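You operate a simulated robot arm through the tools that you are given. There is no shell and no other tool.

You run a simulated two-armed robot. Do the job below in one go: nothing can be reset, and whatever is moved stays where it is left.

JOB
Fill the basin to the blue band, wash the dirty orange pad in it, then drain it.
Fine: put the pad back and leave the red lever on CLOSED.

The check looks at the end state, three seconds after you hand in, the way a careful person would. Anything else that was tipped, shoved, dropped, spilled or broken makes it a failure.

ROBOT AND FRAMES
Two 6-joint arms with two-finger parallel grippers on one trunk that stands fixed in place. Base frame: the origin is at the foot of the trunk, x ahead of it, y to its left, z up; the work surface is at about z = 806. Lengths are in mm, angles in degrees, forces in N, time in s.
The left shoulder is at [280, 185, 1205], the right one opposite. With the tool pointing down near the work surface each hand reaches from about 200 to 900 mm from the base axis, measured 20 degrees to its own side. Payload 1.57 kg a hand.
The tool frame of a hand sits at the grasp point between the pads (the TCP): z along the fingers, y along the line on which they close. The tips reach 30 mm beyond it. The gripper opens to 80 mm. The fingers are 17 mm wide and 12 mm thick; the gripper's body (40 by 82 mm) begins 80 mm behind the TCP.
Orientation is told as [roll, pitch, yaw] about the base's x, y, z axes, in that order, counted from this pose: with the fingers straight down and closing along the base's y, the tool's x points along the base's -x, its y along +y and its z along -z.

CONTROLS
- The arms move only by the tool apply_moves. It takes "left_rows", "right_rows" or both (then of equal length, played together; a hand with none holds still); each is one flat list of numbers, 7 for each row, row after row: the shift along the tool's x, y, z in units of 40 mm (1.0 is 40 mm), then the turn, a rotation vector about the tool's x, y, z in units of 5 degrees (1.0 is 5 degrees), then the gripper command, from -1 (shut) to 1 (fully open), values between in proportion. In form: [tx, ty, tz, wx, wy, wz, fingers, tx, ty, tz, wx, wy, wz, fingers, ...]. A call has 1 to 20 rows; each row shifts and turns the commanded pose from where the row before left it, along the tool's axes as they then stand. A call with a number of a shift or a turn outside -1 to 1 is refused whole. Rows are played at 5 a second. More than 50 mm and 8.6 degrees between two rows, or a gripper value outside its range, and nothing of the call is played. A pose out of reach is approached as far as the arm can. The call stops where the force on the tool passes 50 N (or 10 N more than at its start, if that is more) or the arm is blocked; 0.2 s more then pass. Each finger travels about 153 mm/s and halts on what it meets, pressing with about 43 N; the grip force reading is that of the motor and also rises with nothing between the fingers. The clock runs only during rows and for 0.2 s after the last one: add rows that do not move to give the fingers time. It gives the time, the measured TCP pose, the force on the tool (base axes), the opening and the grip force at its end, in the units of the frame above (readings bear some noise), with the torque about the TCP (base axes, N m) and any sound that the robot's microphone picked up, and new pictures: "views" is both (left out), scene, wrist or none (wrist: the cameras of the hands that moved).
- Cameras (640 x 400 px; columns grow to the right, rows downward): "scene" is now at [244.6, 11.5, 1655.2]; the picture's right is [0.14, -0.99, 0.00], its down [-0.63, -0.09, -0.77] and it looks along [0.77, 0.11, -0.63] (base axes); focal length 322 px, centre (320, 200). "left" rides on the left gripper at [72, 7, -122] in its tool frame; the picture's right is [-0.09, 1.00, 0.00], its down [-0.84, -0.08, -0.54] and it looks along [-0.54, -0.05, 0.84] (tool axes); focal length 238 px, centre (320, 200). "right" rides on the right gripper at [72, -7, -122] in its tool frame; the picture's right is [0.09, 1.00, 0.00], its down [-0.84, 0.08, -0.54] and it looks along [-0.54, 0.05, 0.84] (tool axes); focal length 238 px, centre (320, 200). There is no depth. A picture from a camera that has moved, and an enlarged one, comes with that camera's place and axes in the base frame and with its lens.
- slide_trunk(by): slides the trunk up (or, below 0, down) by that many mm; the arms and the scene camera ride with it, the base frame stays. It gives what a move gives, with no picture.
- pan_tilt(pan, tilt): turns the head with the scene camera to pan (to the left, within 86 degrees either way) and tilt (down, from -29 to 69), counted from straight ahead of the robot. It gives what a move gives, and a new picture of the scene camera.
- close_up(camera, box): a new picture of the part [left, top, right, bottom] of that camera's present view, enlarged. It takes no simulated time.
- close_job(): hands the job in; it is judged then, once.

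Nothing tells you positions but the pictures and the camera data. Unless the task says otherwise, let go and move clear before handing in.

The tools are called after "Emit:" by a JSON object that holds its "method" and its "body". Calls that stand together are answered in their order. apply_moves: Moves the arms, as the interface text tells. Its arguments: {"type":"object","properties":{"left_rows":{"type":"array","items":{"type":"number"}},"right_rows":{"type":"array","items":{"type":"number"}},"views":{"type":"string","enum":["both","scene","wrist","none"]}},"required":[]} The other tools are called the same way: slide_trunk (by) slides the trunk up or down; pan_tilt (pan, tilt) turns the head that bears the scene camera; close_up (camera, box) takes an enlarged picture of a part of a camera's view; close_job () hands the job in.

At the start:

```text
t: 0.0
left_eef_pos: [501.8, 290.5, 1410.4]
left_tcp_rot: [0.1, 0.2, -0.1]
left_wrist_force: [0.4, 0.0, -0.5]
left_moment: [-0.01, -0.01, -0.01]
left_width: 79.9
left_gripper_force: 0.0
right_eef_pos: [582.9, -155.4, 1413.8]
right_tcp_rot: [-0.1, 0.0, 0.1]
right_wrist_force: [0.4, 0.2, -0.7]
right_moment: [-0.03, 0.02, -0.01]
right_width: 80.1
right_gripper_force: 0.1
trunk travel left (down, up): [-900.0, 90.0]
head pan, tilt: [7.9, 39.4]
```

scene: 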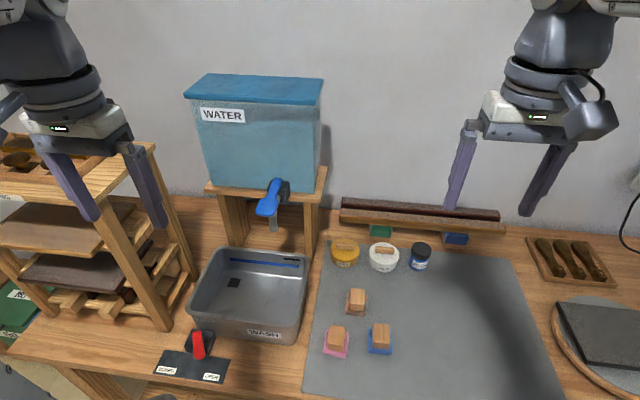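
right: 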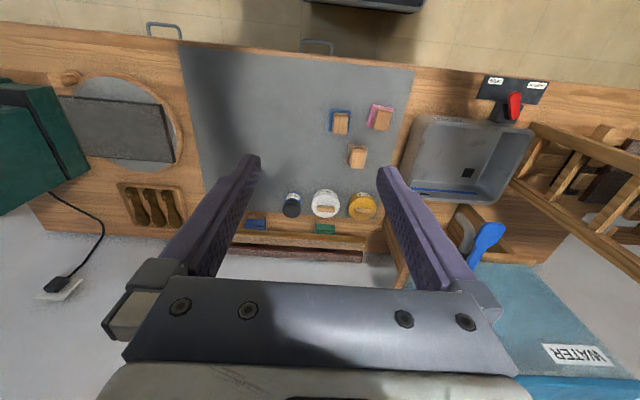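
left: 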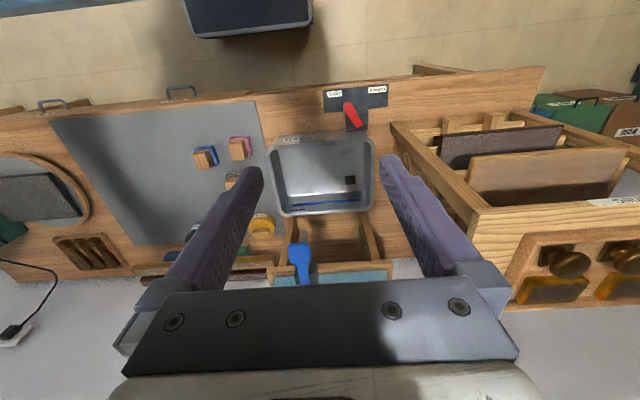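

I see a water tank with a blue tap over a grey basin, a red lever at a label plate in front of it, and small pads with wooden handles on a mat to the right. I take close looks first to read the labels and find the dirty orange pad.

Emit:
{"method": "close_up", "body": {"camera": "scene", "box": [140, 230, 340, 390]}}

Emit:
{"method": "close_up", "body": {"camera": "scene", "box": [300, 220, 460, 370]}}

Emit:
{"method": "close_up", "body": {"camera": "scene", "box": [180, 60, 340, 260]}}

Emit:
{"method": "close_up", "body": {"camera": "left", "box": [180, 70, 420, 290]}}

Emit:
{"method": "close_up", "body": {"camera": "right", "box": [270, 60, 550, 260]}}

```text
2.50 times, centred on (240, 310) of scene
camera zoom: at [244.6, 11.5, 1655.2], right [0.14, -0.99, 0.0], down [-0.63, -0.09, -0.77], along [0.77, 0.11, -0.63], focal length 804 px, centre (520, -75)
```

zoom: 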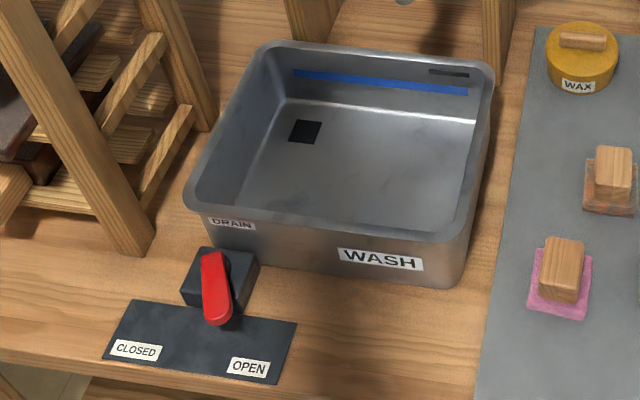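

```text
2.67 times, centred on (380, 295) of scene
camera zoom: at [244.6, 11.5, 1655.2], right [0.14, -0.99, 0.0], down [-0.63, -0.09, -0.77], along [0.77, 0.11, -0.63], focal length 858 px, centre (160, -53)
```

zoom: 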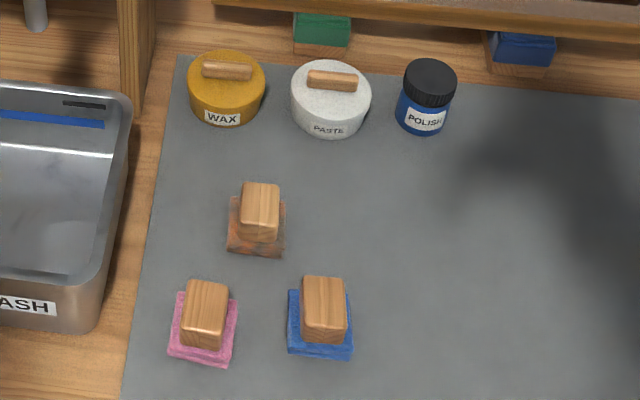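

```text
2.00 times, centred on (260, 160) of scene
camera zoom: at [244.6, 11.5, 1655.2], right [0.14, -0.99, 0.0], down [-0.63, -0.09, -0.77], along [0.77, 0.11, -0.63], focal length 643 px, centre (440, 280)
```

zoom: 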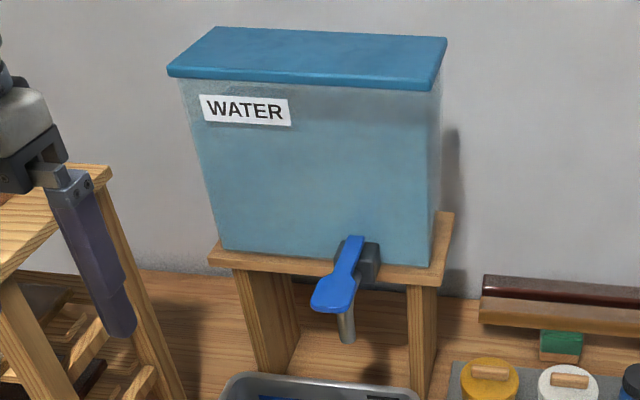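

```text
1.82 times, centred on (300, 180) of left
camera zoom: at [430.4, 297.5, 1530.7], right [0.09, 1.0, 0.0], down [0.84, -0.08, 0.54], along [0.54, -0.05, -0.84], focal length 433 px, centre (356, 236)
```

zoom: 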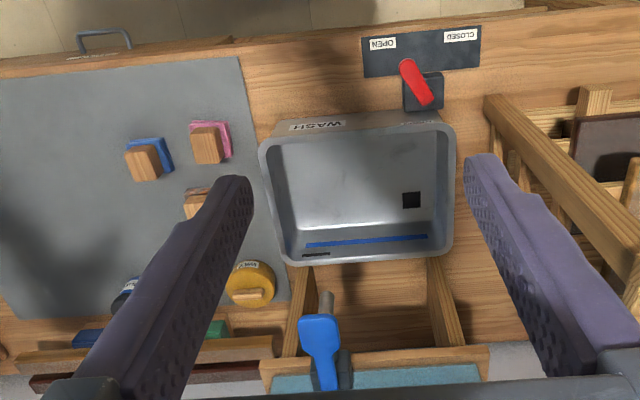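

```text
2.00 times, centred on (410, 160) of right
camera zoom: at [510.1, -161.8, 1534.9], right [-0.09, 1.0, 0.0], down [0.84, 0.08, 0.54], along [0.54, 0.05, -0.84], focal length 477 px, centre (140, 280)
```

zoom: 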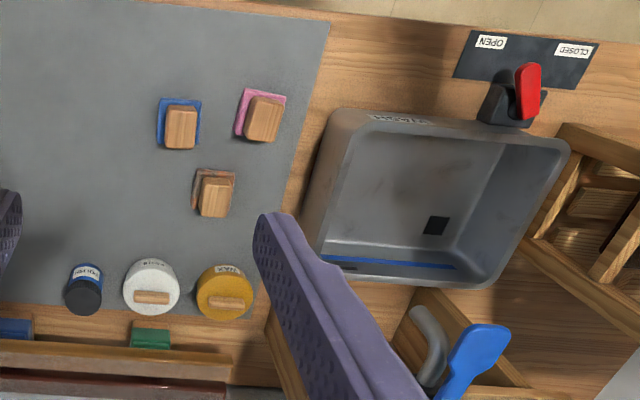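

The lever seems to point toward OPEN now, the tap handle points out at the robot, and the dirty orange pad is the rear one by the wax. I zoom in closer on the tap, the lever and the pad before moving anything.

Emit:
{"method": "close_up", "body": {"camera": "scene", "box": [240, 165, 310, 240]}}

Emit:
{"method": "close_up", "body": {"camera": "scene", "box": [150, 320, 240, 390]}}

Emit:
{"method": "close_up", "body": {"camera": "scene", "box": [310, 280, 400, 360]}}

Emit:
{"method": "close_up", "body": {"camera": "left", "box": [260, 220, 340, 290]}}

Emit:
{"method": "close_up", "body": {"camera": "left", "box": [315, 75, 395, 140]}}

Emit:
{"method": "close_up", "body": {"camera": "right", "box": [430, 200, 530, 270]}}

Emit:
{"method": "close_up", "body": {"camera": "right", "box": [320, 90, 410, 180]}}

Emit:
{"method": "close_up", "body": {"camera": "right", "box": [470, 70, 550, 130]}}

```text
5.33 times, centred on (275, 202) of scene
camera zoom: at [244.6, 11.5, 1655.2], right [0.14, -0.99, 0.0], down [-0.63, -0.09, -0.77], along [0.77, 0.11, -0.63], focal length 1715 px, centre (560, 187)
```

zoom: 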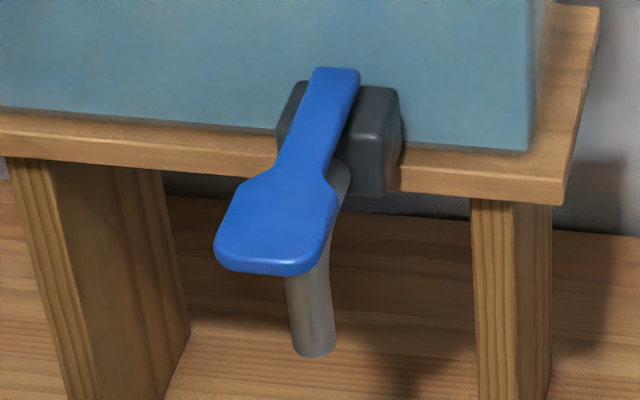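

```text
5.71 times, centred on (195, 355) of scene
camera zoom: at [244.6, 11.5, 1655.2], right [0.14, -0.99, 0.0], down [-0.63, -0.09, -0.77], along [0.77, 0.11, -0.63], focal length 1838 px, centre (1034, -686)
```

zoom: 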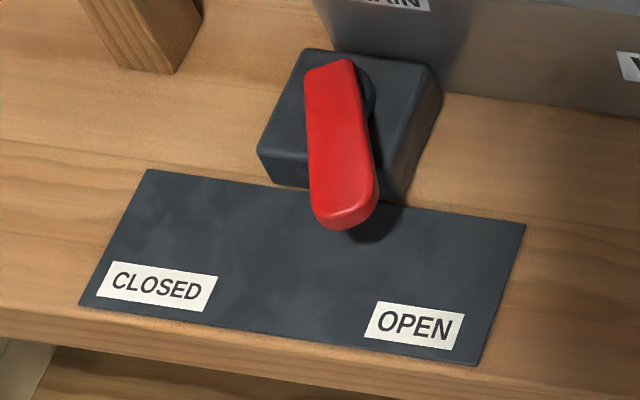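

```text
5.00 times, centred on (355, 320) of scene
camera zoom: at [244.6, 11.5, 1655.2], right [0.14, -0.99, 0.0], down [-0.63, -0.09, -0.77], along [0.77, 0.11, -0.63], focal length 1608 px, centre (145, -400)
```

zoom: 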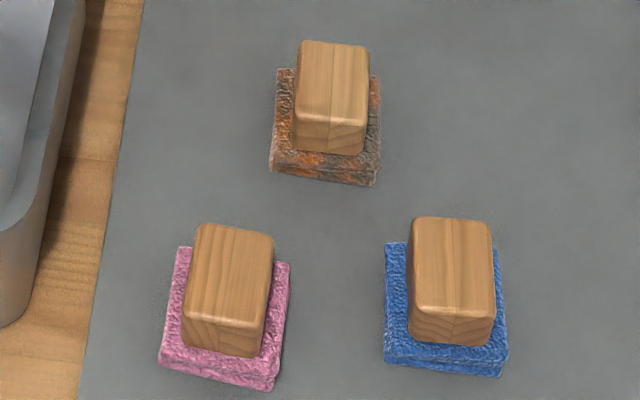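

```text
5.71 times, centred on (300, 255) of left
camera zoom: at [430.4, 297.5, 1530.7], right [0.09, 1.0, 0.0], down [0.84, -0.08, 0.54], along [0.54, -0.05, -0.84], focal length 1362 px, centre (434, -114)
```

zoom: 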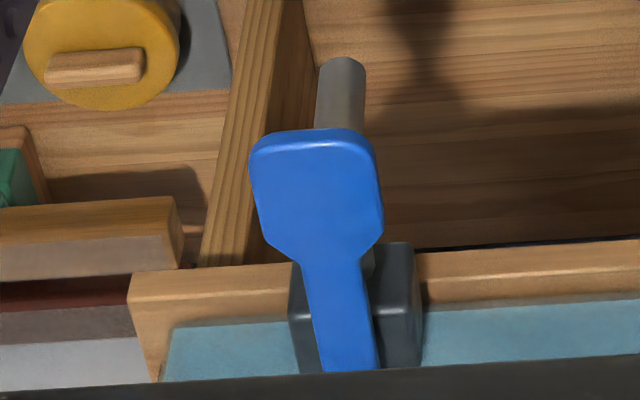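

```text
6.15 times, centred on (355, 108) of left
camera zoom: at [430.4, 297.5, 1530.7], right [0.09, 1.0, 0.0], down [0.84, -0.08, 0.54], along [0.54, -0.05, -0.84], focal length 1467 px, centre (105, 769)
```

zoom: 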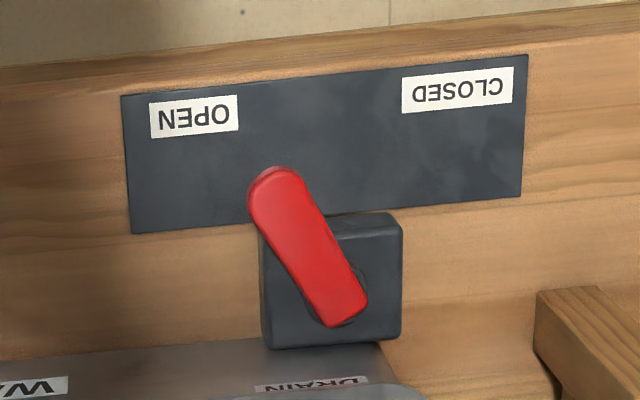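

```text
5.71 times, centred on (480, 235) of right
camera zoom: at [510.1, -161.8, 1534.9], right [-0.09, 1.0, 0.0], down [0.84, 0.08, 0.54], along [0.54, 0.05, -0.84], focal length 1362 px, centre (-594, 0)
```

zoom: 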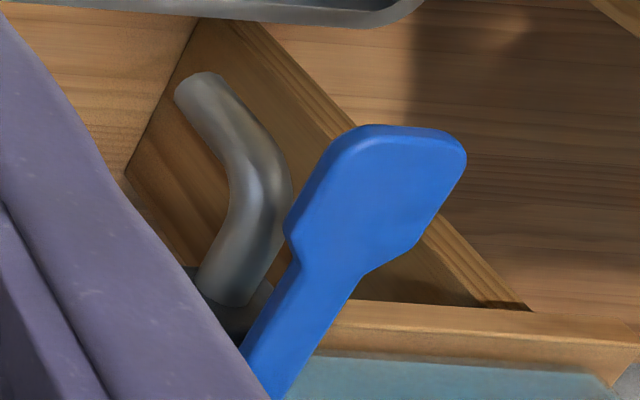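

```text
4.44 times, centred on (365, 135) of right
camera zoom: at [510.1, -161.8, 1534.9], right [-0.09, 1.0, 0.0], down [0.84, 0.08, 0.54], along [0.54, 0.05, -0.84], focal length 1059 px, centre (120, 489)
```

zoom: 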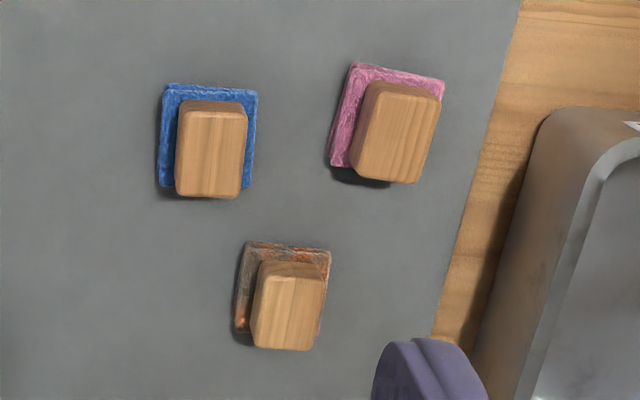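

```text
6.67 times, centred on (510, 100) of right
camera zoom: at [510.1, -161.8, 1534.9], right [-0.09, 1.0, 0.0], down [0.84, 0.08, 0.54], along [0.54, 0.05, -0.84], focal length 1589 px, centre (-947, 867)
```

zoom: 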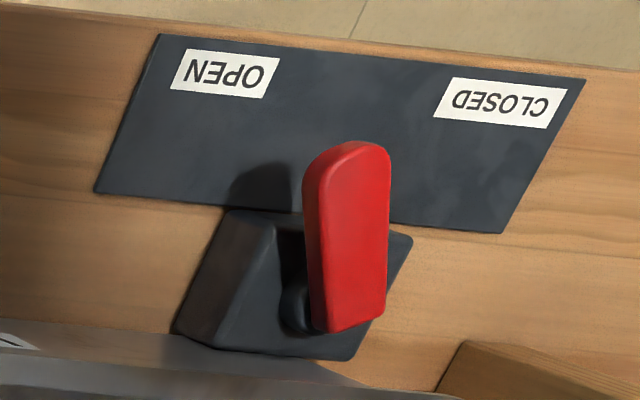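

The drain lever turns flat about a vertical axis; its free end is near (567, 360, 850), pivot near (622, 386), and it points to the OPEN side. I bring the left hand down above it with the fingers half open, to straddle it.

Emit:
{"method": "apply_moves", "body": {"left_rows": [-0.156, 0.153, 0.9375, 0, 0, 0, 0.25, -0.156, 0.153, 0.9375, 0, 0, 0, 0.25, -0.156, 0.153, 0.9375, 0, 0, 0, 0.25, -0.156, 0.153, 0.9375, 0, 0, 0, 0.25, -0.156, 0.153, 0.9375, 0, 0, 0, 0.25, -0.156, 0.153, 0.9375, 0, 0, 0, 0.25, -0.156, 0.153, 0.9375, 0, 0, 0, 0.25, -0.156, 0.153, 0.9375, 0, 0, 0, 0.25, -0.156, 0.153, 0.9375, 0, 0, 0, 0.25, -0.156, 0.153, 0.9375, 0, 0, 0, 0.25, -0.156, 0.153, 0.9375, 0, 0, 0, 0.25, -0.156, 0.153, 0.9375, 0, 0, 0, 0.25], "views": "both"}}

```text
t: 2.6
left_eef_pos: [575.3, 362.8, 960.1]
left_tcp_rot: [0.1, 0.0, -0.1]
left_wrist_force: [-0.1, -0.2, 0.3]
left_moment: [0.03, 0.0, 0.0]
left_width: 49.8
left_gripper_force: 0.0
right_eef_pos: [582.5, -157.7, 1412.0]
right_tcp_rot: [0.1, 0.0, 0.0]
right_wrist_force: [-0.5, 0.6, -0.7]
right_moment: [0.01, 0.04, 0.0]
right_width: 80.3
right_gripper_force: 0.1
trunk travel left (down, up): [-900.0, 90.0]
head pan, tilt: [7.9, 39.4]
camera scene: at [244.6, 11.5, 1655.2], right [0.14, -0.99, 0.0], down [-0.63, -0.09, -0.77], along [0.77, 0.11, -0.63], focal length 322 px, centre (320, 200)
camera left: at [502.3, 371.6, 1080.8], right [0.09, 1.0, 0.0], down [0.84, -0.08, 0.54], along [0.54, -0.05, -0.84], focal length 238 px, centre (320, 200)
```

scene: 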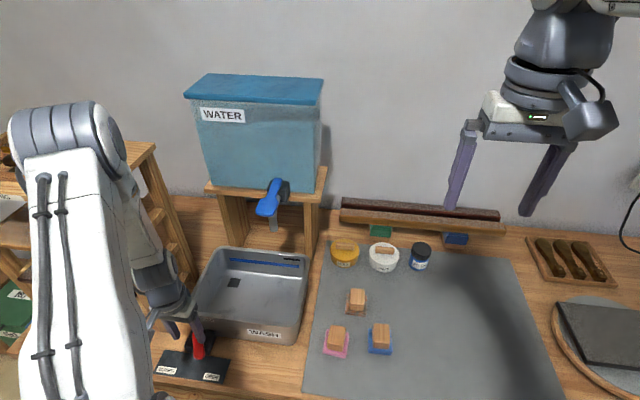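
left: 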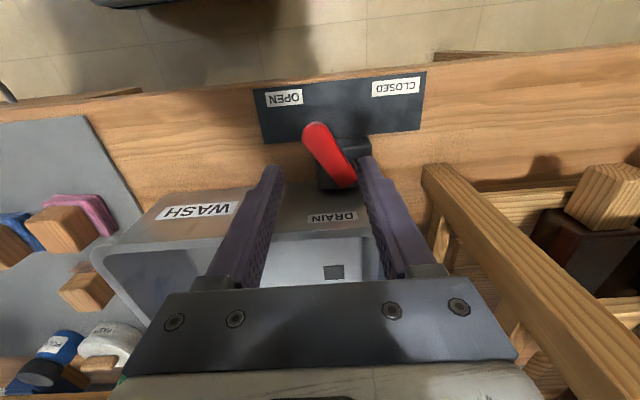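

The left hand hovers above the lever. I zoom in on it from the wrist to fix its height and position before lowering.

Emit:
{"method": "close_up", "body": {"camera": "left", "box": [250, 70, 430, 200]}}

Emit:
{"method": "close_up", "body": {"camera": "scene", "box": [140, 290, 250, 390]}}

Emit:
{"method": "close_up", "body": {"camera": "right", "box": [460, 60, 560, 130]}}

```text
3.08 times, centred on (340, 135) of left
camera zoom: at [502.3, 371.6, 1080.8], right [0.09, 1.0, 0.0], down [0.84, -0.08, 0.54], along [0.54, -0.05, -0.84], focal length 733 px, centre (258, 400)
```

zoom: 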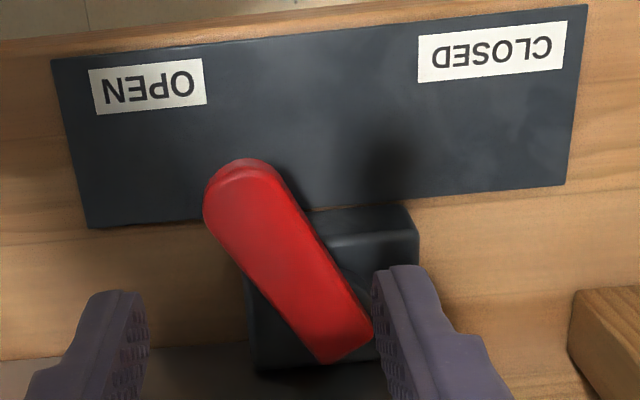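

```text
4.00 times, centred on (195, 340) of scene
camera zoom: at [244.6, 11.5, 1655.2], right [0.14, -0.99, 0.0], down [-0.63, -0.09, -0.77], along [0.77, 0.11, -0.63], focal length 1286 px, centre (820, -360)
```

zoom: 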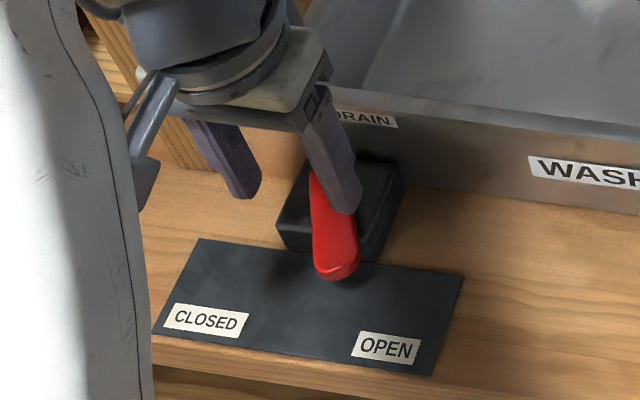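

```text
5.71 times, centred on (510, 95) of right
camera zoom: at [510.2, -161.8, 1534.9], right [-0.09, 1.0, 0.0], down [0.84, 0.08, 0.54], along [0.54, 0.05, -0.84], focal length 1362 px, centre (-766, 800)
```

zoom: 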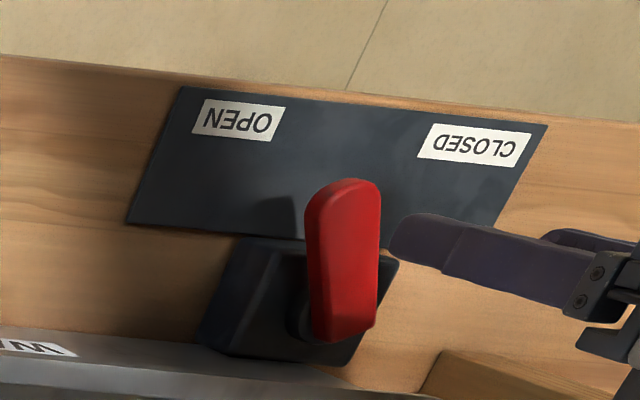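

The lever's free end is confirmed near (568, 360, 850) and the finger gap fits around it. I lower the hand so that the tips straddle the lever.

Emit:
{"method": "apply_moves", "body": {"left_rows": [0.02, 0, 0.6, 0, 0, 0, 0.25, 0.02, 0, 0.6, 0, 0, 0, 0.25, 0.02, 0, 0.6, 0, 0, 0, 0.25, 0, 0, 0.6, 0, 0, 0, 0.25, 0, 0, 0, 0, 0, 0, 0.25], "views": "wrist"}}

Emit:
{"method": "close_up", "body": {"camera": "scene", "box": [140, 290, 250, 390]}}

Emit:
{"method": "close_up", "body": {"camera": "right", "box": [460, 60, 560, 130]}}

```text
t: 3.8
left_eef_pos: [572.5, 363.1, 863.3]
left_tcp_rot: [0.0, 0.1, -0.1]
left_wrist_force: [0.8, -0.2, 0.4]
left_moment: [0.01, -0.02, -0.03]
left_width: 49.8
left_gripper_force: 0.0
right_eef_pos: [581.9, -155.8, 1412.6]
right_tcp_rot: [0.0, 0.0, 0.1]
right_wrist_force: [0.1, 0.3, -0.2]
right_moment: [-0.01, 0.01, 0.01]
right_width: 80.0
right_gripper_force: 0.0
trunk travel left (down, up): [-900.0, 90.0]
head pan, tilt: [7.9, 39.4]
camera left: at [500.5, 370.7, 985.1], right [0.09, 1.0, 0.0], down [0.84, -0.08, 0.54], along [0.54, -0.05, -0.84], focal length 238 px, centre (320, 200)
```

left: 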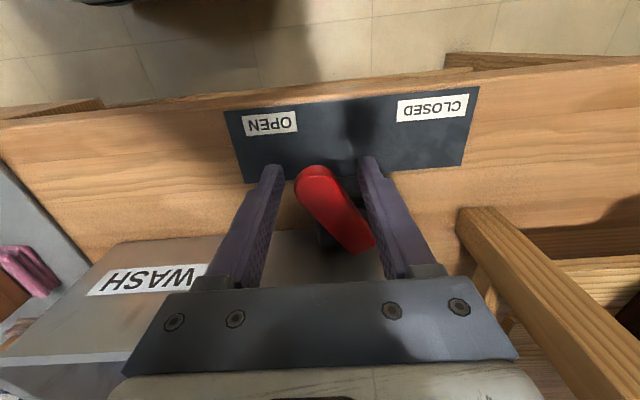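

```text
4.00 times, centred on (195, 340) of scene
camera zoom: at [244.7, 11.6, 1655.1], right [0.14, -0.99, 0.0], down [-0.63, -0.09, -0.77], along [0.77, 0.11, -0.63], focal length 1286 px, centre (820, -360)
```

zoom: 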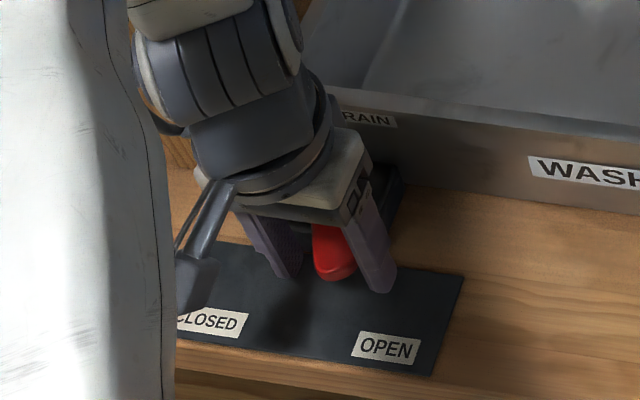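

```text
5.71 times, centred on (510, 95) of right
camera zoom: at [510.3, -161.7, 1534.9], right [-0.09, 1.0, 0.0], down [0.84, 0.08, 0.54], along [0.54, 0.05, -0.84], focal length 1362 px, centre (-766, 800)
```

zoom: 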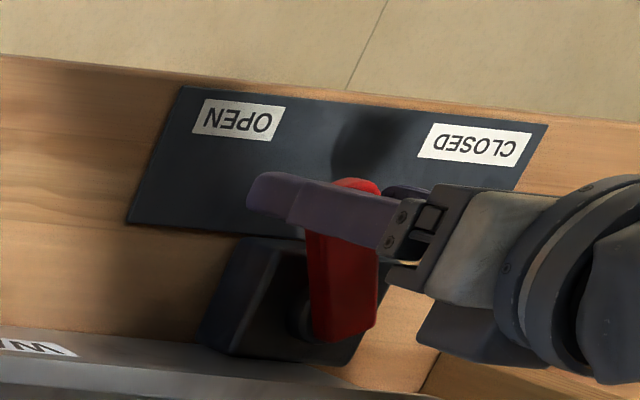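

The fingers now stand on both sides of the lever. I swing it toward CLOSED in small steps and watch the force.

Emit:
{"method": "apply_moves", "body": {"left_rows": [0, 0.25, 0, 0, 0, 0, 0.25, 0, 0.25, 0, 0, 0, 0, 0.25, 0, 0.25, 0, 0, 0, 0, 0.25, 0, 0.25, 0, 0, 0, 0, 0.25], "views": "wrist"}}

```text
t: 4.8
left_eef_pos: [573.2, 403.1, 863.7]
left_tcp_rot: [0.0, 0.1, -0.1]
left_wrist_force: [-0.5, -0.9, -0.2]
left_moment: [-0.05, -0.01, -0.04]
left_width: 50.4
left_gripper_force: 0.1
right_eef_pos: [581.8, -156.7, 1412.7]
right_tcp_rot: [-0.1, 0.0, 0.1]
right_wrist_force: [0.1, 0.6, -0.1]
right_moment: [0.0, 0.06, -0.03]
right_width: 80.2
right_gripper_force: 0.0
trunk travel left (down, up): [-900.0, 90.0]
head pan, tilt: [7.9, 39.4]
camera left: at [501.0, 411.3, 985.3], right [0.09, 1.0, 0.0], down [0.84, -0.08, 0.54], along [0.54, -0.05, -0.84], focal length 238 px, centre (320, 200)
```

left: 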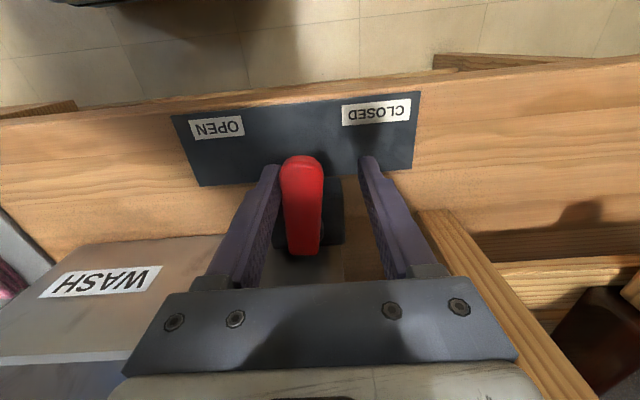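

The lever swings freely and is about midway. I push on toward CLOSED.

Emit:
{"method": "apply_moves", "body": {"left_rows": [0, 0.2, 0, 0, 0, 0, 0.25, -0.05, 0.2, 0, 0, 0, 0, 0.25, -0.05, 0.15, 0, 0, 0, 0, 0.25, -0.05, 0.1, 0, 0, 0, 0, 0.25], "views": "wrist"}}

Emit:
{"method": "close_up", "body": {"camera": "left", "box": [170, 70, 430, 270]}}

Emit:
{"method": "close_up", "body": {"camera": "right", "box": [460, 60, 560, 130]}}

```text
t: 5.8
left_eef_pos: [576.2, 426.2, 863.1]
left_tcp_rot: [-0.4, 0.6, -0.2]
left_wrist_force: [-16.9, -15.0, 3.9]
left_moment: [-0.18, 0.03, -0.67]
left_width: 62.6
left_gripper_force: 7.4
right_eef_pos: [581.3, -157.3, 1412.9]
right_tcp_rot: [0.0, 0.0, 0.0]
right_wrist_force: [0.1, -0.4, -0.4]
right_moment: [-0.01, -0.01, -0.02]
right_width: 79.7
right_gripper_force: 0.0
trunk travel left (down, up): [-900.0, 90.0]
head pan, tilt: [7.9, 39.4]
camera left: at [504.5, 434.9, 985.7], right [0.1, 1.0, -0.01], down [0.84, -0.08, 0.53], along [0.53, -0.06, -0.85], focal length 238 px, centre (320, 200)
```

left: 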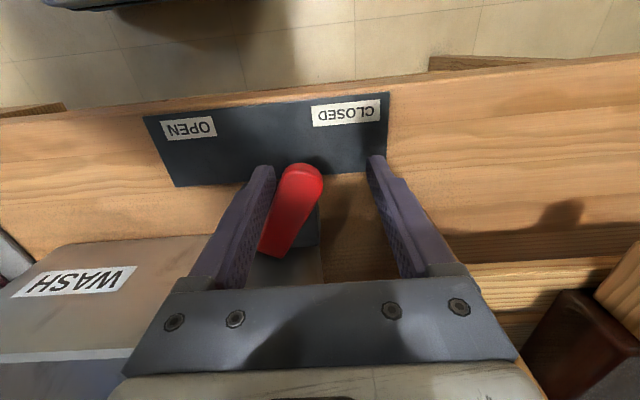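

```text
2.00 times, centred on (300, 170) of left
camera zoom: at [504.5, 434.9, 985.7], right [0.1, 1.0, -0.01], down [0.84, -0.08, 0.53], along [0.53, -0.06, -0.85], focal length 477 px, centre (360, 260)
```

zoom: 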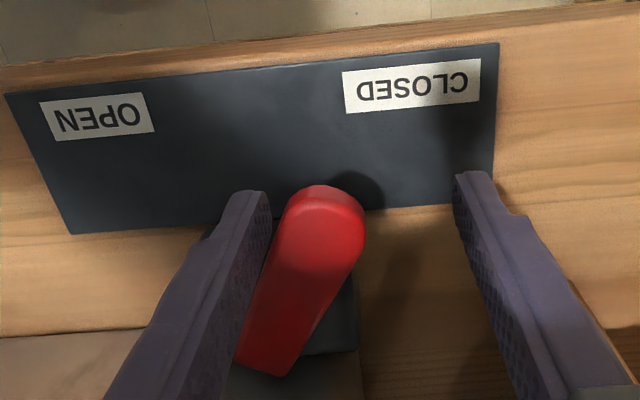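

```text
5.71 times, centred on (510, 95) of right
camera zoom: at [509.1, -162.7, 1535.2], right [-0.09, 1.0, 0.0], down [0.84, 0.08, 0.54], along [0.54, 0.05, -0.84], focal length 1362 px, centre (-766, 800)
```

zoom: 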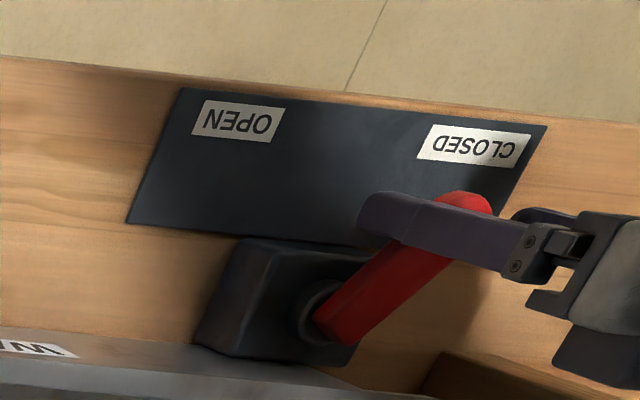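

The lever has met its stop on the CLOSED side (about 30 degrees past the middle). I ease the fingers off, lift clear and check that it stays.

Emit:
{"method": "apply_moves", "body": {"left_rows": [0, -0.15, 0, 0, 0, 0, 0.3, 0, -0.1, 0, 0, 0, 0, 0.3, 0, 0, 0, 0, 0, 0, 0.3, 0, 0, -0.7, 0, 0, 0, 0.3, 0, 0, -0.8, 0, 0, 0, 0.3, 0, 0, -0.8, 0, 0, 0, 0.3, 0, 0, -0.8, 0, 0, 0, 0.3], "views": "wrist"}}

Emit:
{"method": "close_up", "body": {"camera": "right", "box": [460, 60, 560, 130]}}

Emit:
{"method": "close_up", "body": {"camera": "left", "box": [170, 50, 430, 220]}}

```text
t: 7.4
left_eef_pos: [582.2, 419.7, 989.4]
left_tcp_rot: [0.1, 0.3, -0.1]
left_wrist_force: [-0.2, -0.8, 0.7]
left_moment: [0.03, 0.02, 0.0]
left_width: 51.8
left_gripper_force: 0.1
right_eef_pos: [581.7, -156.2, 1411.9]
right_tcp_rot: [-0.1, -0.1, 0.1]
right_wrist_force: [0.3, -0.3, -0.5]
right_moment: [-0.01, -0.01, 0.04]
right_width: 79.8
right_gripper_force: 0.1
trunk travel left (down, up): [-900.0, 90.0]
head pan, tilt: [7.9, 39.4]
camera left: at [509.6, 427.7, 1110.5], right [0.09, 1.0, 0.0], down [0.84, -0.08, 0.54], along [0.54, -0.05, -0.84], focal length 238 px, centre (320, 200)
```

left: 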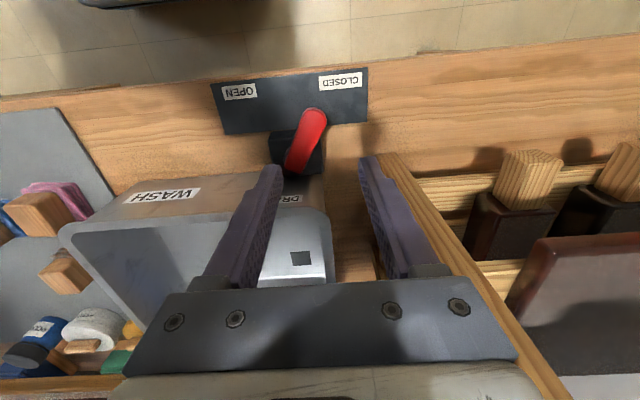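

```text
5.71 times, centred on (510, 95) of right
camera zoom: at [510.1, -161.9, 1534.9], right [-0.09, 1.0, 0.0], down [0.84, 0.08, 0.54], along [0.54, 0.05, -0.84], focal length 1362 px, centre (-766, 800)
```

zoom: 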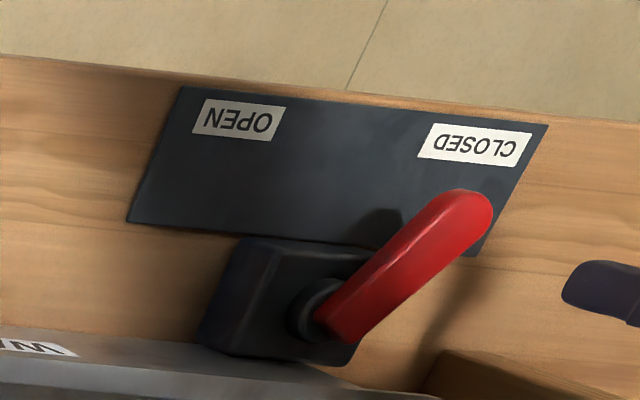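

```text
2.35 times, centred on (300, 135) of left
camera zoom: at [509.6, 427.7, 1110.5], right [0.09, 1.0, 0.0], down [0.84, -0.08, 0.54], along [0.54, -0.05, -0.84], focal length 561 px, centre (367, 353)
```

zoom: 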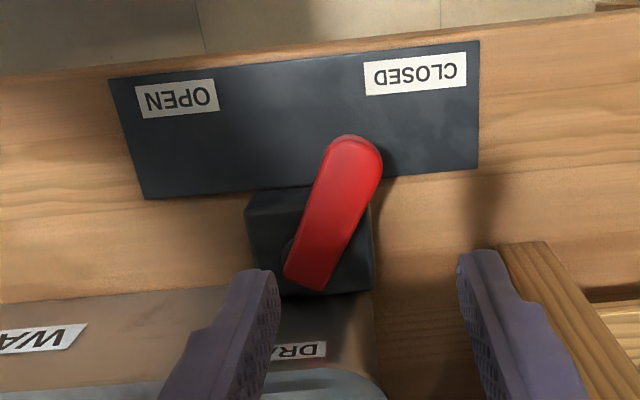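

The red lever stays on CLOSED. Next I raise the left hand in front of the tap to see how its blue handle is hinged.

Emit:
{"method": "apply_moves", "body": {"left_rows": [-0.09, -0.6, -0.8, 0, 0, 0, 0.25, -0.09, -0.6, -0.8, 0, 0, 0, 0.25, -0.09, -0.6, -0.8, 0, 0, 0, 0.25, -0.09, -0.6, -0.8, 0, 0, 0, 0.25, -0.09, -0.6, -0.8, 0, 0, 0, 0.25], "views": "both"}}

Emit:
{"method": "close_up", "body": {"camera": "left", "box": [150, 200, 400, 380]}}

```text
t: 8.6
left_eef_pos: [599.5, 299.4, 1147.2]
left_tcp_rot: [0.1, 0.1, 0.0]
left_wrist_force: [0.2, -0.3, -0.1]
left_moment: [0.0, -0.03, -0.03]
left_width: 50.1
left_gripper_force: 0.0
right_eef_pos: [583.1, -156.8, 1412.9]
right_tcp_rot: [-0.1, 0.0, 0.0]
right_wrist_force: [0.3, 0.1, -0.7]
right_moment: [0.02, 0.0, -0.01]
right_width: 79.8
right_gripper_force: 0.1
trunk travel left (down, up): [-900.0, 90.0]
head pan, tilt: [7.9, 39.4]
camera scene: at [244.5, 11.4, 1655.1], right [0.14, -0.99, 0.0], down [-0.63, -0.09, -0.77], along [0.77, 0.11, -0.63], focal length 322 px, centre (320, 200)
camera left: at [526.0, 306.9, 1268.3], right [0.09, 1.0, 0.0], down [0.84, -0.08, 0.54], along [0.54, -0.05, -0.84], focal length 238 px, centre (320, 200)
```

scene: 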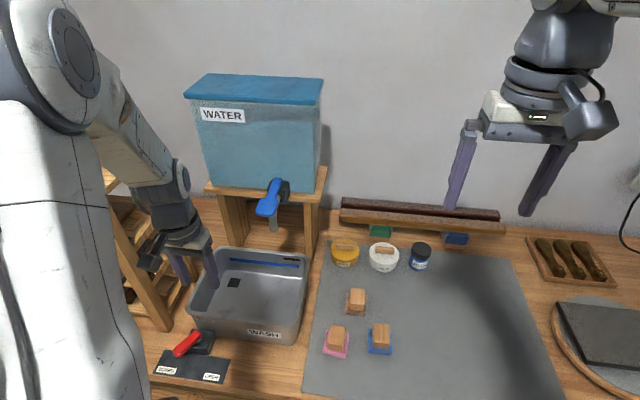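
left: 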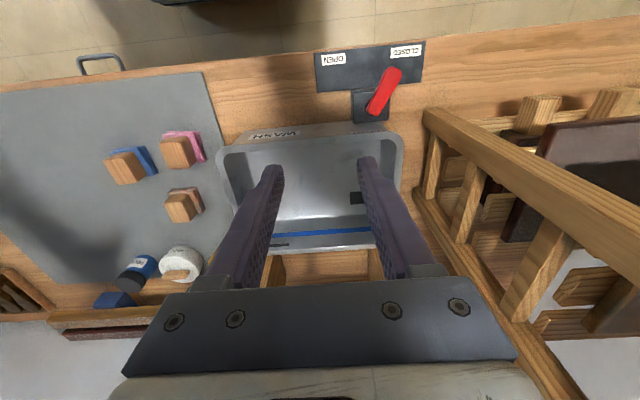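

```text
2.22 times, centred on (275, 290) of left
camera zoom: at [526.0, 306.9, 1268.3], right [0.09, 1.0, 0.0], down [0.84, -0.08, 0.54], along [0.54, -0.05, -0.84], focal length 530 px, centre (420, 0)
```

zoom: 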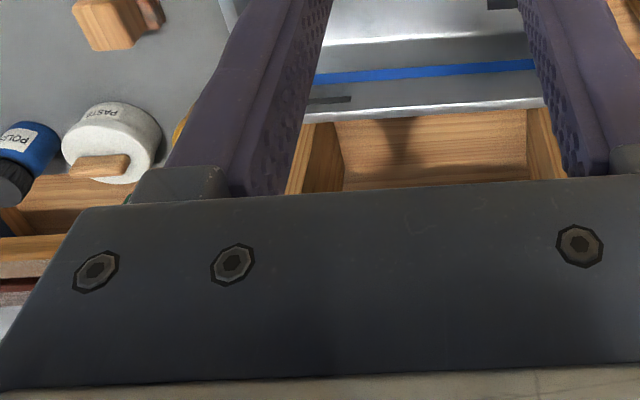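

The gripper body hides the tap from the left hand. I bring the right hand to the right of the tap, tilted toward it, so its camera can look at the hinge from the side.

Emit:
{"method": "apply_moves", "body": {"right_rows": [-0.434, 0.62, 0.547, 0, 0, 0, 1, -0.434, 0.62, 0.547, 0, 0, 0, 1, -0.434, 0.62, 0.547, 0, 0, 0, 1, -0.434, 0.62, 0.547, 0, 0, 0, 1, -0.434, 0.62, 0.547, 0, 0, 0, 1, -0.434, 0.62, 0.547, 0, 0, 0, 1, -0.434, 0.62, 0.547, 0, 0, 0, 1, 0, 0, 0, -1, 0, 0, 1, 0, 0, 0, -1, 0, 0, 1, 0, 0, 0, -1, 0, 0, 1, 0, 0, 0, -1, 0, 0, 1, 0, 0, 0, -1, 0, 0, 1, 0, 0, 0, -1, 0, 0, 1, 0, 0, 0, -1, 0, 0, 1, 0, 0, 0, -1, 0, 0, 1, 0, 0, 0, -1, 0, 0, 1, 0, 0, 0, -1, 0, 0, 1, 0, 0, 0, -1, 0, 0, 1], "views": "both"}}

```text
t: 12.4
left_eef_pos: [598.5, 300.6, 1146.1]
left_tcp_rot: [0.1, 0.1, -0.1]
left_wrist_force: [0.1, -0.3, -0.4]
left_moment: [-0.01, 0.02, 0.02]
left_width: 50.0
left_gripper_force: 0.1
right_eef_pos: [704.6, 17.8, 1259.1]
right_tcp_rot: [55.0, 0.0, -0.1]
right_wrist_force: [0.3, -0.1, 0.2]
right_moment: [0.01, -0.04, -0.01]
right_width: 79.9
right_gripper_force: 0.1
trunk travel left (down, up): [-900.0, 90.0]
head pan, tilt: [7.9, 39.4]
camera scene: at [244.6, 11.4, 1655.2], right [0.14, -0.99, 0.0], down [-0.63, -0.09, -0.77], along [0.77, 0.11, -0.63], focal length 322 px, centre (320, 200)
camera right: at [632.2, -85.1, 1323.9], right [-0.09, 0.57, 0.82], down [0.84, -0.4, 0.37], along [0.54, 0.72, -0.44], focal length 238 px, centre (320, 200)
```

scene: 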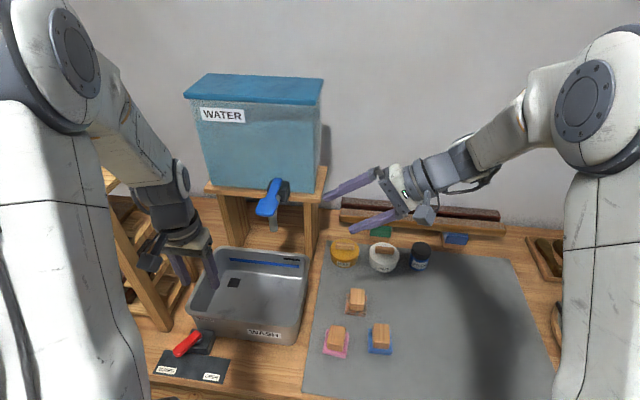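
right: 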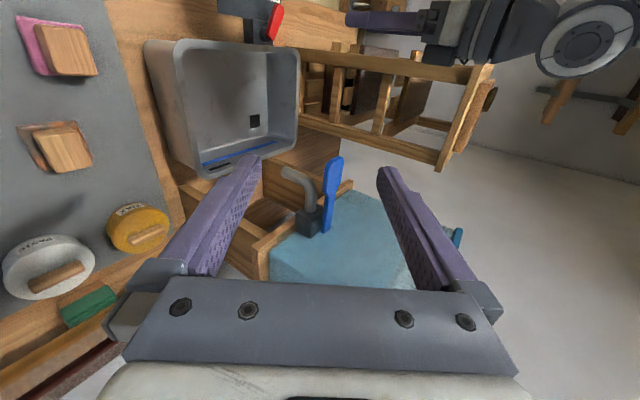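

Emit:
{"method": "close_up", "body": {"camera": "right", "box": [260, 140, 370, 250]}}

Emit:
{"method": "close_up", "body": {"camera": "right", "box": [130, 20, 320, 190]}}

Emit:
{"method": "close_up", "body": {"camera": "right", "box": [0, 100, 110, 200]}}

```text
3.64 times, centred on (315, 195) of right
camera zoom: at [632.2, -85.1, 1323.9], right [-0.09, 0.57, 0.82], down [0.84, -0.4, 0.37], along [0.54, 0.72, -0.44], focal length 867 px, centre (338, 218)
```

zoom: 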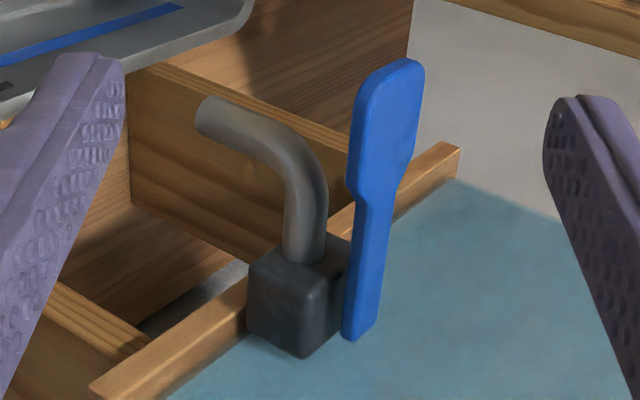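

```text
2.35 times, centred on (225, 105) of right
camera zoom: at [632.2, -85.1, 1323.9], right [-0.09, 0.57, 0.82], down [0.84, -0.4, 0.37], along [0.54, 0.72, -0.44], focal length 561 px, centre (544, 424)
```

zoom: 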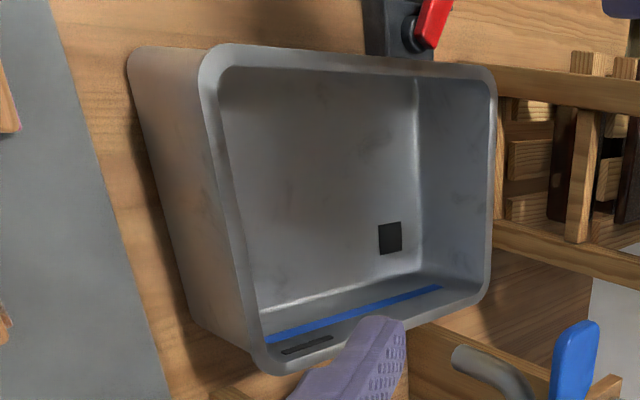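

```text
4.00 times, centred on (55, 150) of right
camera zoom: at [632.2, -85.1, 1323.9], right [-0.09, 0.57, 0.82], down [0.84, -0.4, 0.37], along [0.54, 0.72, -0.44], focal length 953 px, centre (1380, 400)
```

zoom: 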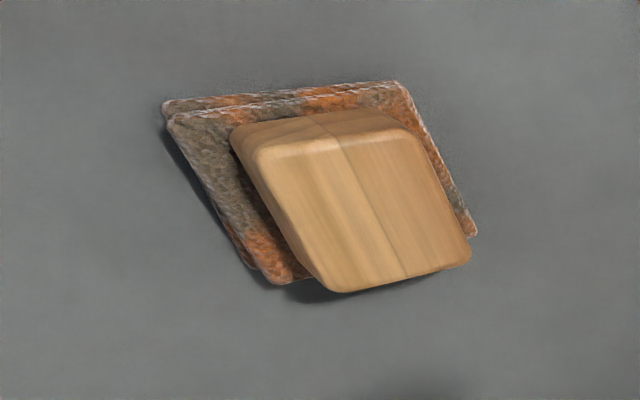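

Emit:
{"method": "close_up", "body": {"camera": "right", "box": [295, 190, 345, 240]}}

Emit:
{"method": "close_up", "body": {"camera": "scene", "box": [262, 170, 302, 210]}}

```text
8.00 times, centred on (320, 215) of right
camera zoom: at [632.2, -85.1, 1323.9], right [-0.09, 0.57, 0.82], down [0.84, -0.4, 0.37], along [0.54, 0.72, -0.44], focal length 1907 px, centre (320, 80)
```

zoom: 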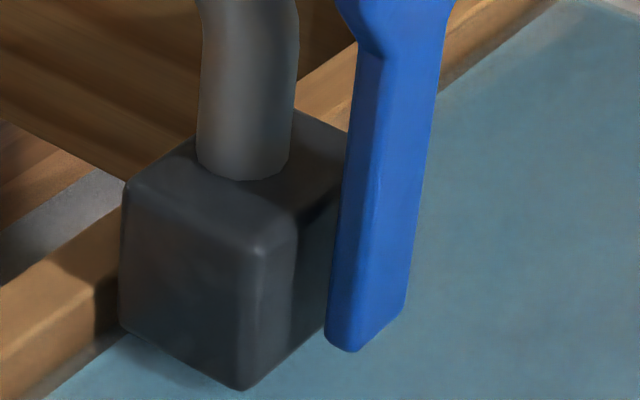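

```text
10.00 times, centred on (282, 190) of scene
camera zoom: at [244.6, 11.4, 1655.2], right [0.14, -0.99, 0.0], down [-0.63, -0.09, -0.77], along [0.77, 0.11, -0.63], focal length 3216 px, centre (700, 300)
```

zoom: 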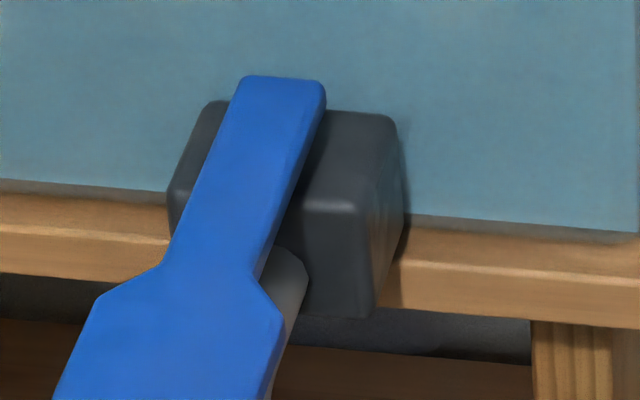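

The blue handle lies flat on top of the tap body, running from about x 916 out to 780 at y 217, z 1155. I bring the left hand above its paddle end with open fingers so I can hold it and feel which way it moves.

Emit:
{"method": "apply_moves", "body": {"left_rows": [0, 0, -0.92, 0, 0, 0, 1, 0, 0, -0.92, 0, 0, 0, 1, 0, 0, -0.92, 0, 0, 0, 1, -0.8375, -0.342, 0, 0, 0, 0, 1, -0.8375, -0.342, 0, 0, 0, 0, 1, -0.8375, -0.342, 0, 0, 0, 0, 1, -0.8375, -0.342, 0, 0, 0, 0, 1, -0.8375, -0.342, 0, 0, 0, 0, 1, -0.8375, -0.342, 0, 0, 0, 0, 1], "views": "both"}}

Emit:
{"method": "close_up", "body": {"camera": "right", "box": [240, 90, 420, 260]}}

Emit:
{"method": "close_up", "body": {"camera": "left", "box": [220, 110, 420, 290]}}

```text
t: 14.4
left_eef_pos: [801.7, 217.6, 1257.7]
left_tcp_rot: [0.0, 0.2, -0.1]
left_wrist_force: [0.8, 0.0, -0.2]
left_moment: [0.0, -0.03, 0.02]
left_width: 80.1
left_gripper_force: 0.0
right_eef_pos: [705.5, 17.1, 1259.4]
right_tcp_rot: [55.1, 0.0, 0.0]
right_wrist_force: [0.5, 0.5, -0.2]
right_moment: [0.0, 0.01, 0.02]
right_width: 79.9
right_gripper_force: 0.1
trunk travel left (down, up): [-900.0, 90.0]
head pan, tilt: [7.9, 39.4]
camera scene: at [244.6, 11.4, 1655.1], right [0.14, -0.99, 0.0], down [-0.63, -0.09, -0.77], along [0.77, 0.11, -0.63], focal length 322 px, centre (320, 200)
camera left: at [728.9, 224.5, 1379.1], right [0.09, 1.0, 0.0], down [0.84, -0.08, 0.54], along [0.54, -0.05, -0.84], focal length 238 px, centre (320, 200)
```

scene: 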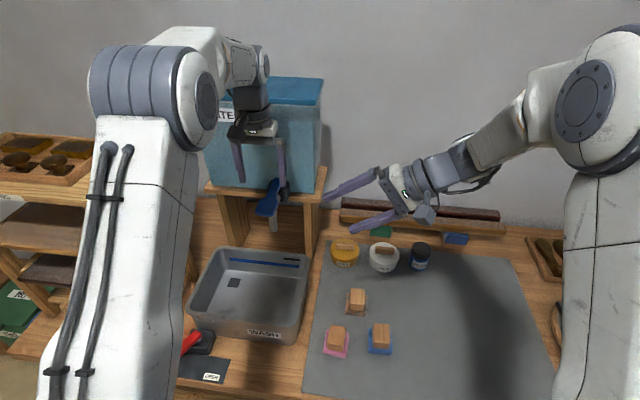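
left: 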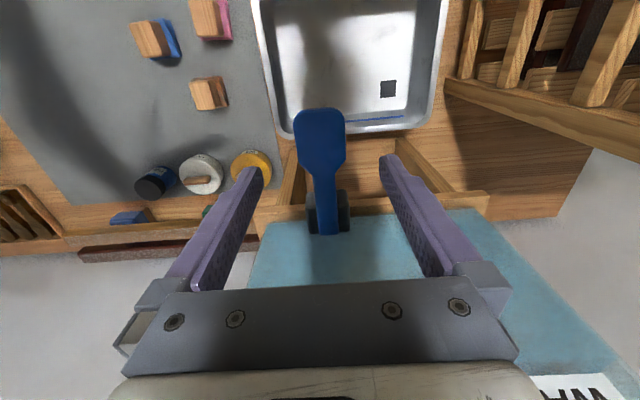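

```text
2.35 times, centred on (330, 175) of right
camera zoom: at [632.3, -85.1, 1323.9], right [-0.09, 0.57, 0.82], down [0.84, -0.4, 0.37], along [0.54, 0.72, -0.44], focal length 561 px, centre (296, 259)
```

zoom: 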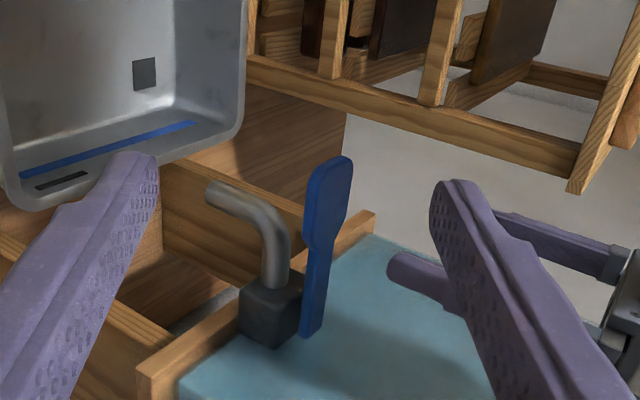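

```text
2.22 times, centred on (320, 200) of left
camera zoom: at [728.9, 224.5, 1379.1], right [0.09, 1.0, 0.0], down [0.84, -0.08, 0.54], along [0.54, -0.05, -0.84], focal length 530 px, centre (320, 200)
```

zoom: 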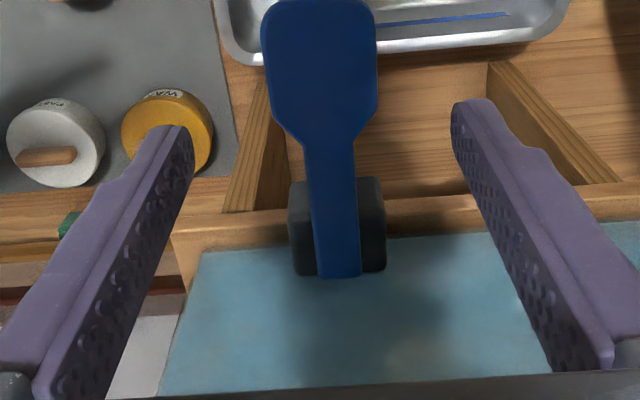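

From above I see the handle is centred on the tap body, straight along x at y≈219. I lower the open fingers around the paddle.

Emit:
{"method": "apply_moves", "body": {"left_rows": [0, 0.02, 0.875, 0, 0, 0, 1, 0, 0.02, 0.875, 0, 0, 0, 1, 0, 0, 0.8, 0, 0, 0, 1, 0, 0, 0, 0, 0, 0, 1], "views": "wrist"}}

Emit:
{"method": "close_up", "body": {"camera": "right", "box": [240, 90, 420, 260]}}

```text
t: 15.4
left_eef_pos: [799.9, 219.1, 1152.9]
left_tcp_rot: [0.1, 0.2, -0.2]
left_wrist_force: [-0.3, 0.5, -0.1]
left_moment: [0.01, -0.02, -0.02]
left_width: 80.3
left_gripper_force: 0.0
right_eef_pos: [704.2, 17.8, 1259.7]
right_tcp_rot: [55.0, 0.0, 0.0]
right_wrist_force: [0.1, 0.1, 0.3]
right_moment: [-0.01, -0.01, 0.01]
right_width: 80.1
right_gripper_force: 0.0
trunk travel left (down, up): [-900.0, 90.0]
head pan, tilt: [7.9, 39.4]
camera left: at [727.5, 226.5, 1274.7], right [0.09, 1.0, 0.0], down [0.84, -0.08, 0.54], along [0.54, -0.05, -0.84], focal length 238 px, centre (320, 200)
```

left: 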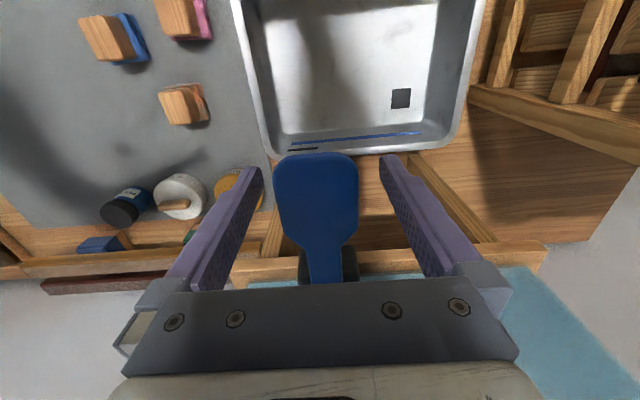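

```text
2.35 times, centred on (330, 175) of right
camera zoom: at [632.3, -85.2, 1323.9], right [-0.09, 0.57, 0.82], down [0.84, -0.4, 0.37], along [0.54, 0.72, -0.44], focal length 561 px, centre (296, 259)
```

zoom: 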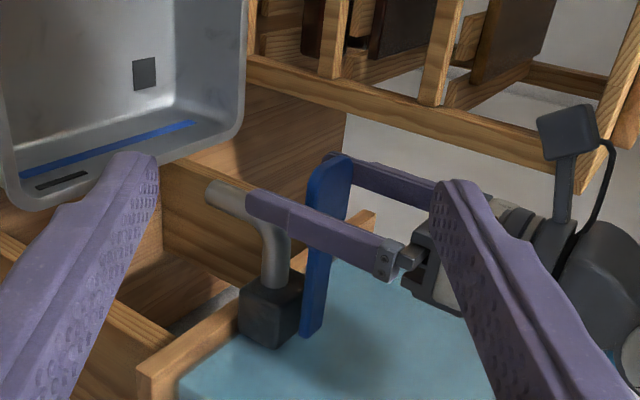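

The fingers now stand on both sides of the paddle. I nudge gently sideways (toward +y) to feel whether it swings.

Emit:
{"method": "apply_moves", "body": {"left_rows": [0, 0.15, 0, 0, 0, 0, 1, 0, 0.15, 0, 0, 0, 0, 1, 0, 0.1, 0, 0, 0, 0, 1, 0, 0.1, 0, 0, 0, 0, 1], "views": "wrist"}}

```text
t: 16.4
left_eef_pos: [799.2, 233.6, 1154.6]
left_tcp_rot: [0.0, 0.2, -0.3]
left_wrist_force: [2.8, -28.6, -2.3]
left_moment: [0.19, 0.07, 0.15]
left_width: 80.3
left_gripper_force: 0.2
right_eef_pos: [704.7, 16.0, 1258.6]
right_tcp_rot: [55.1, 0.1, 0.0]
right_wrist_force: [1.1, 0.1, 0.3]
right_moment: [0.02, 0.01, -0.02]
right_width: 80.0
right_gripper_force: 0.1
trunk travel left (down, up): [-900.0, 90.0]
head pan, tilt: [7.9, 39.4]
camera left: at [727.2, 241.5, 1276.1], right [0.09, 1.0, 0.0], down [0.84, -0.08, 0.54], along [0.54, -0.05, -0.84], focal length 238 px, centre (320, 200)
```

left: 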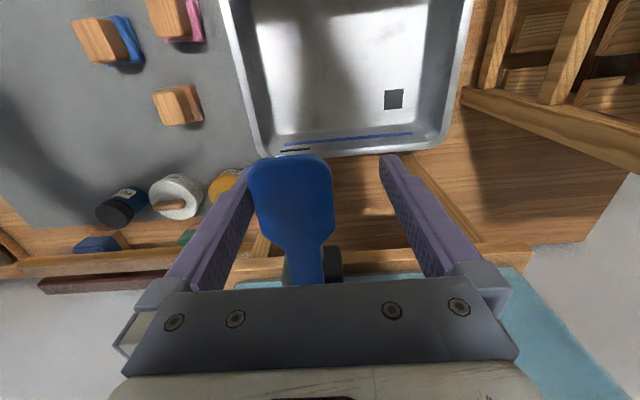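

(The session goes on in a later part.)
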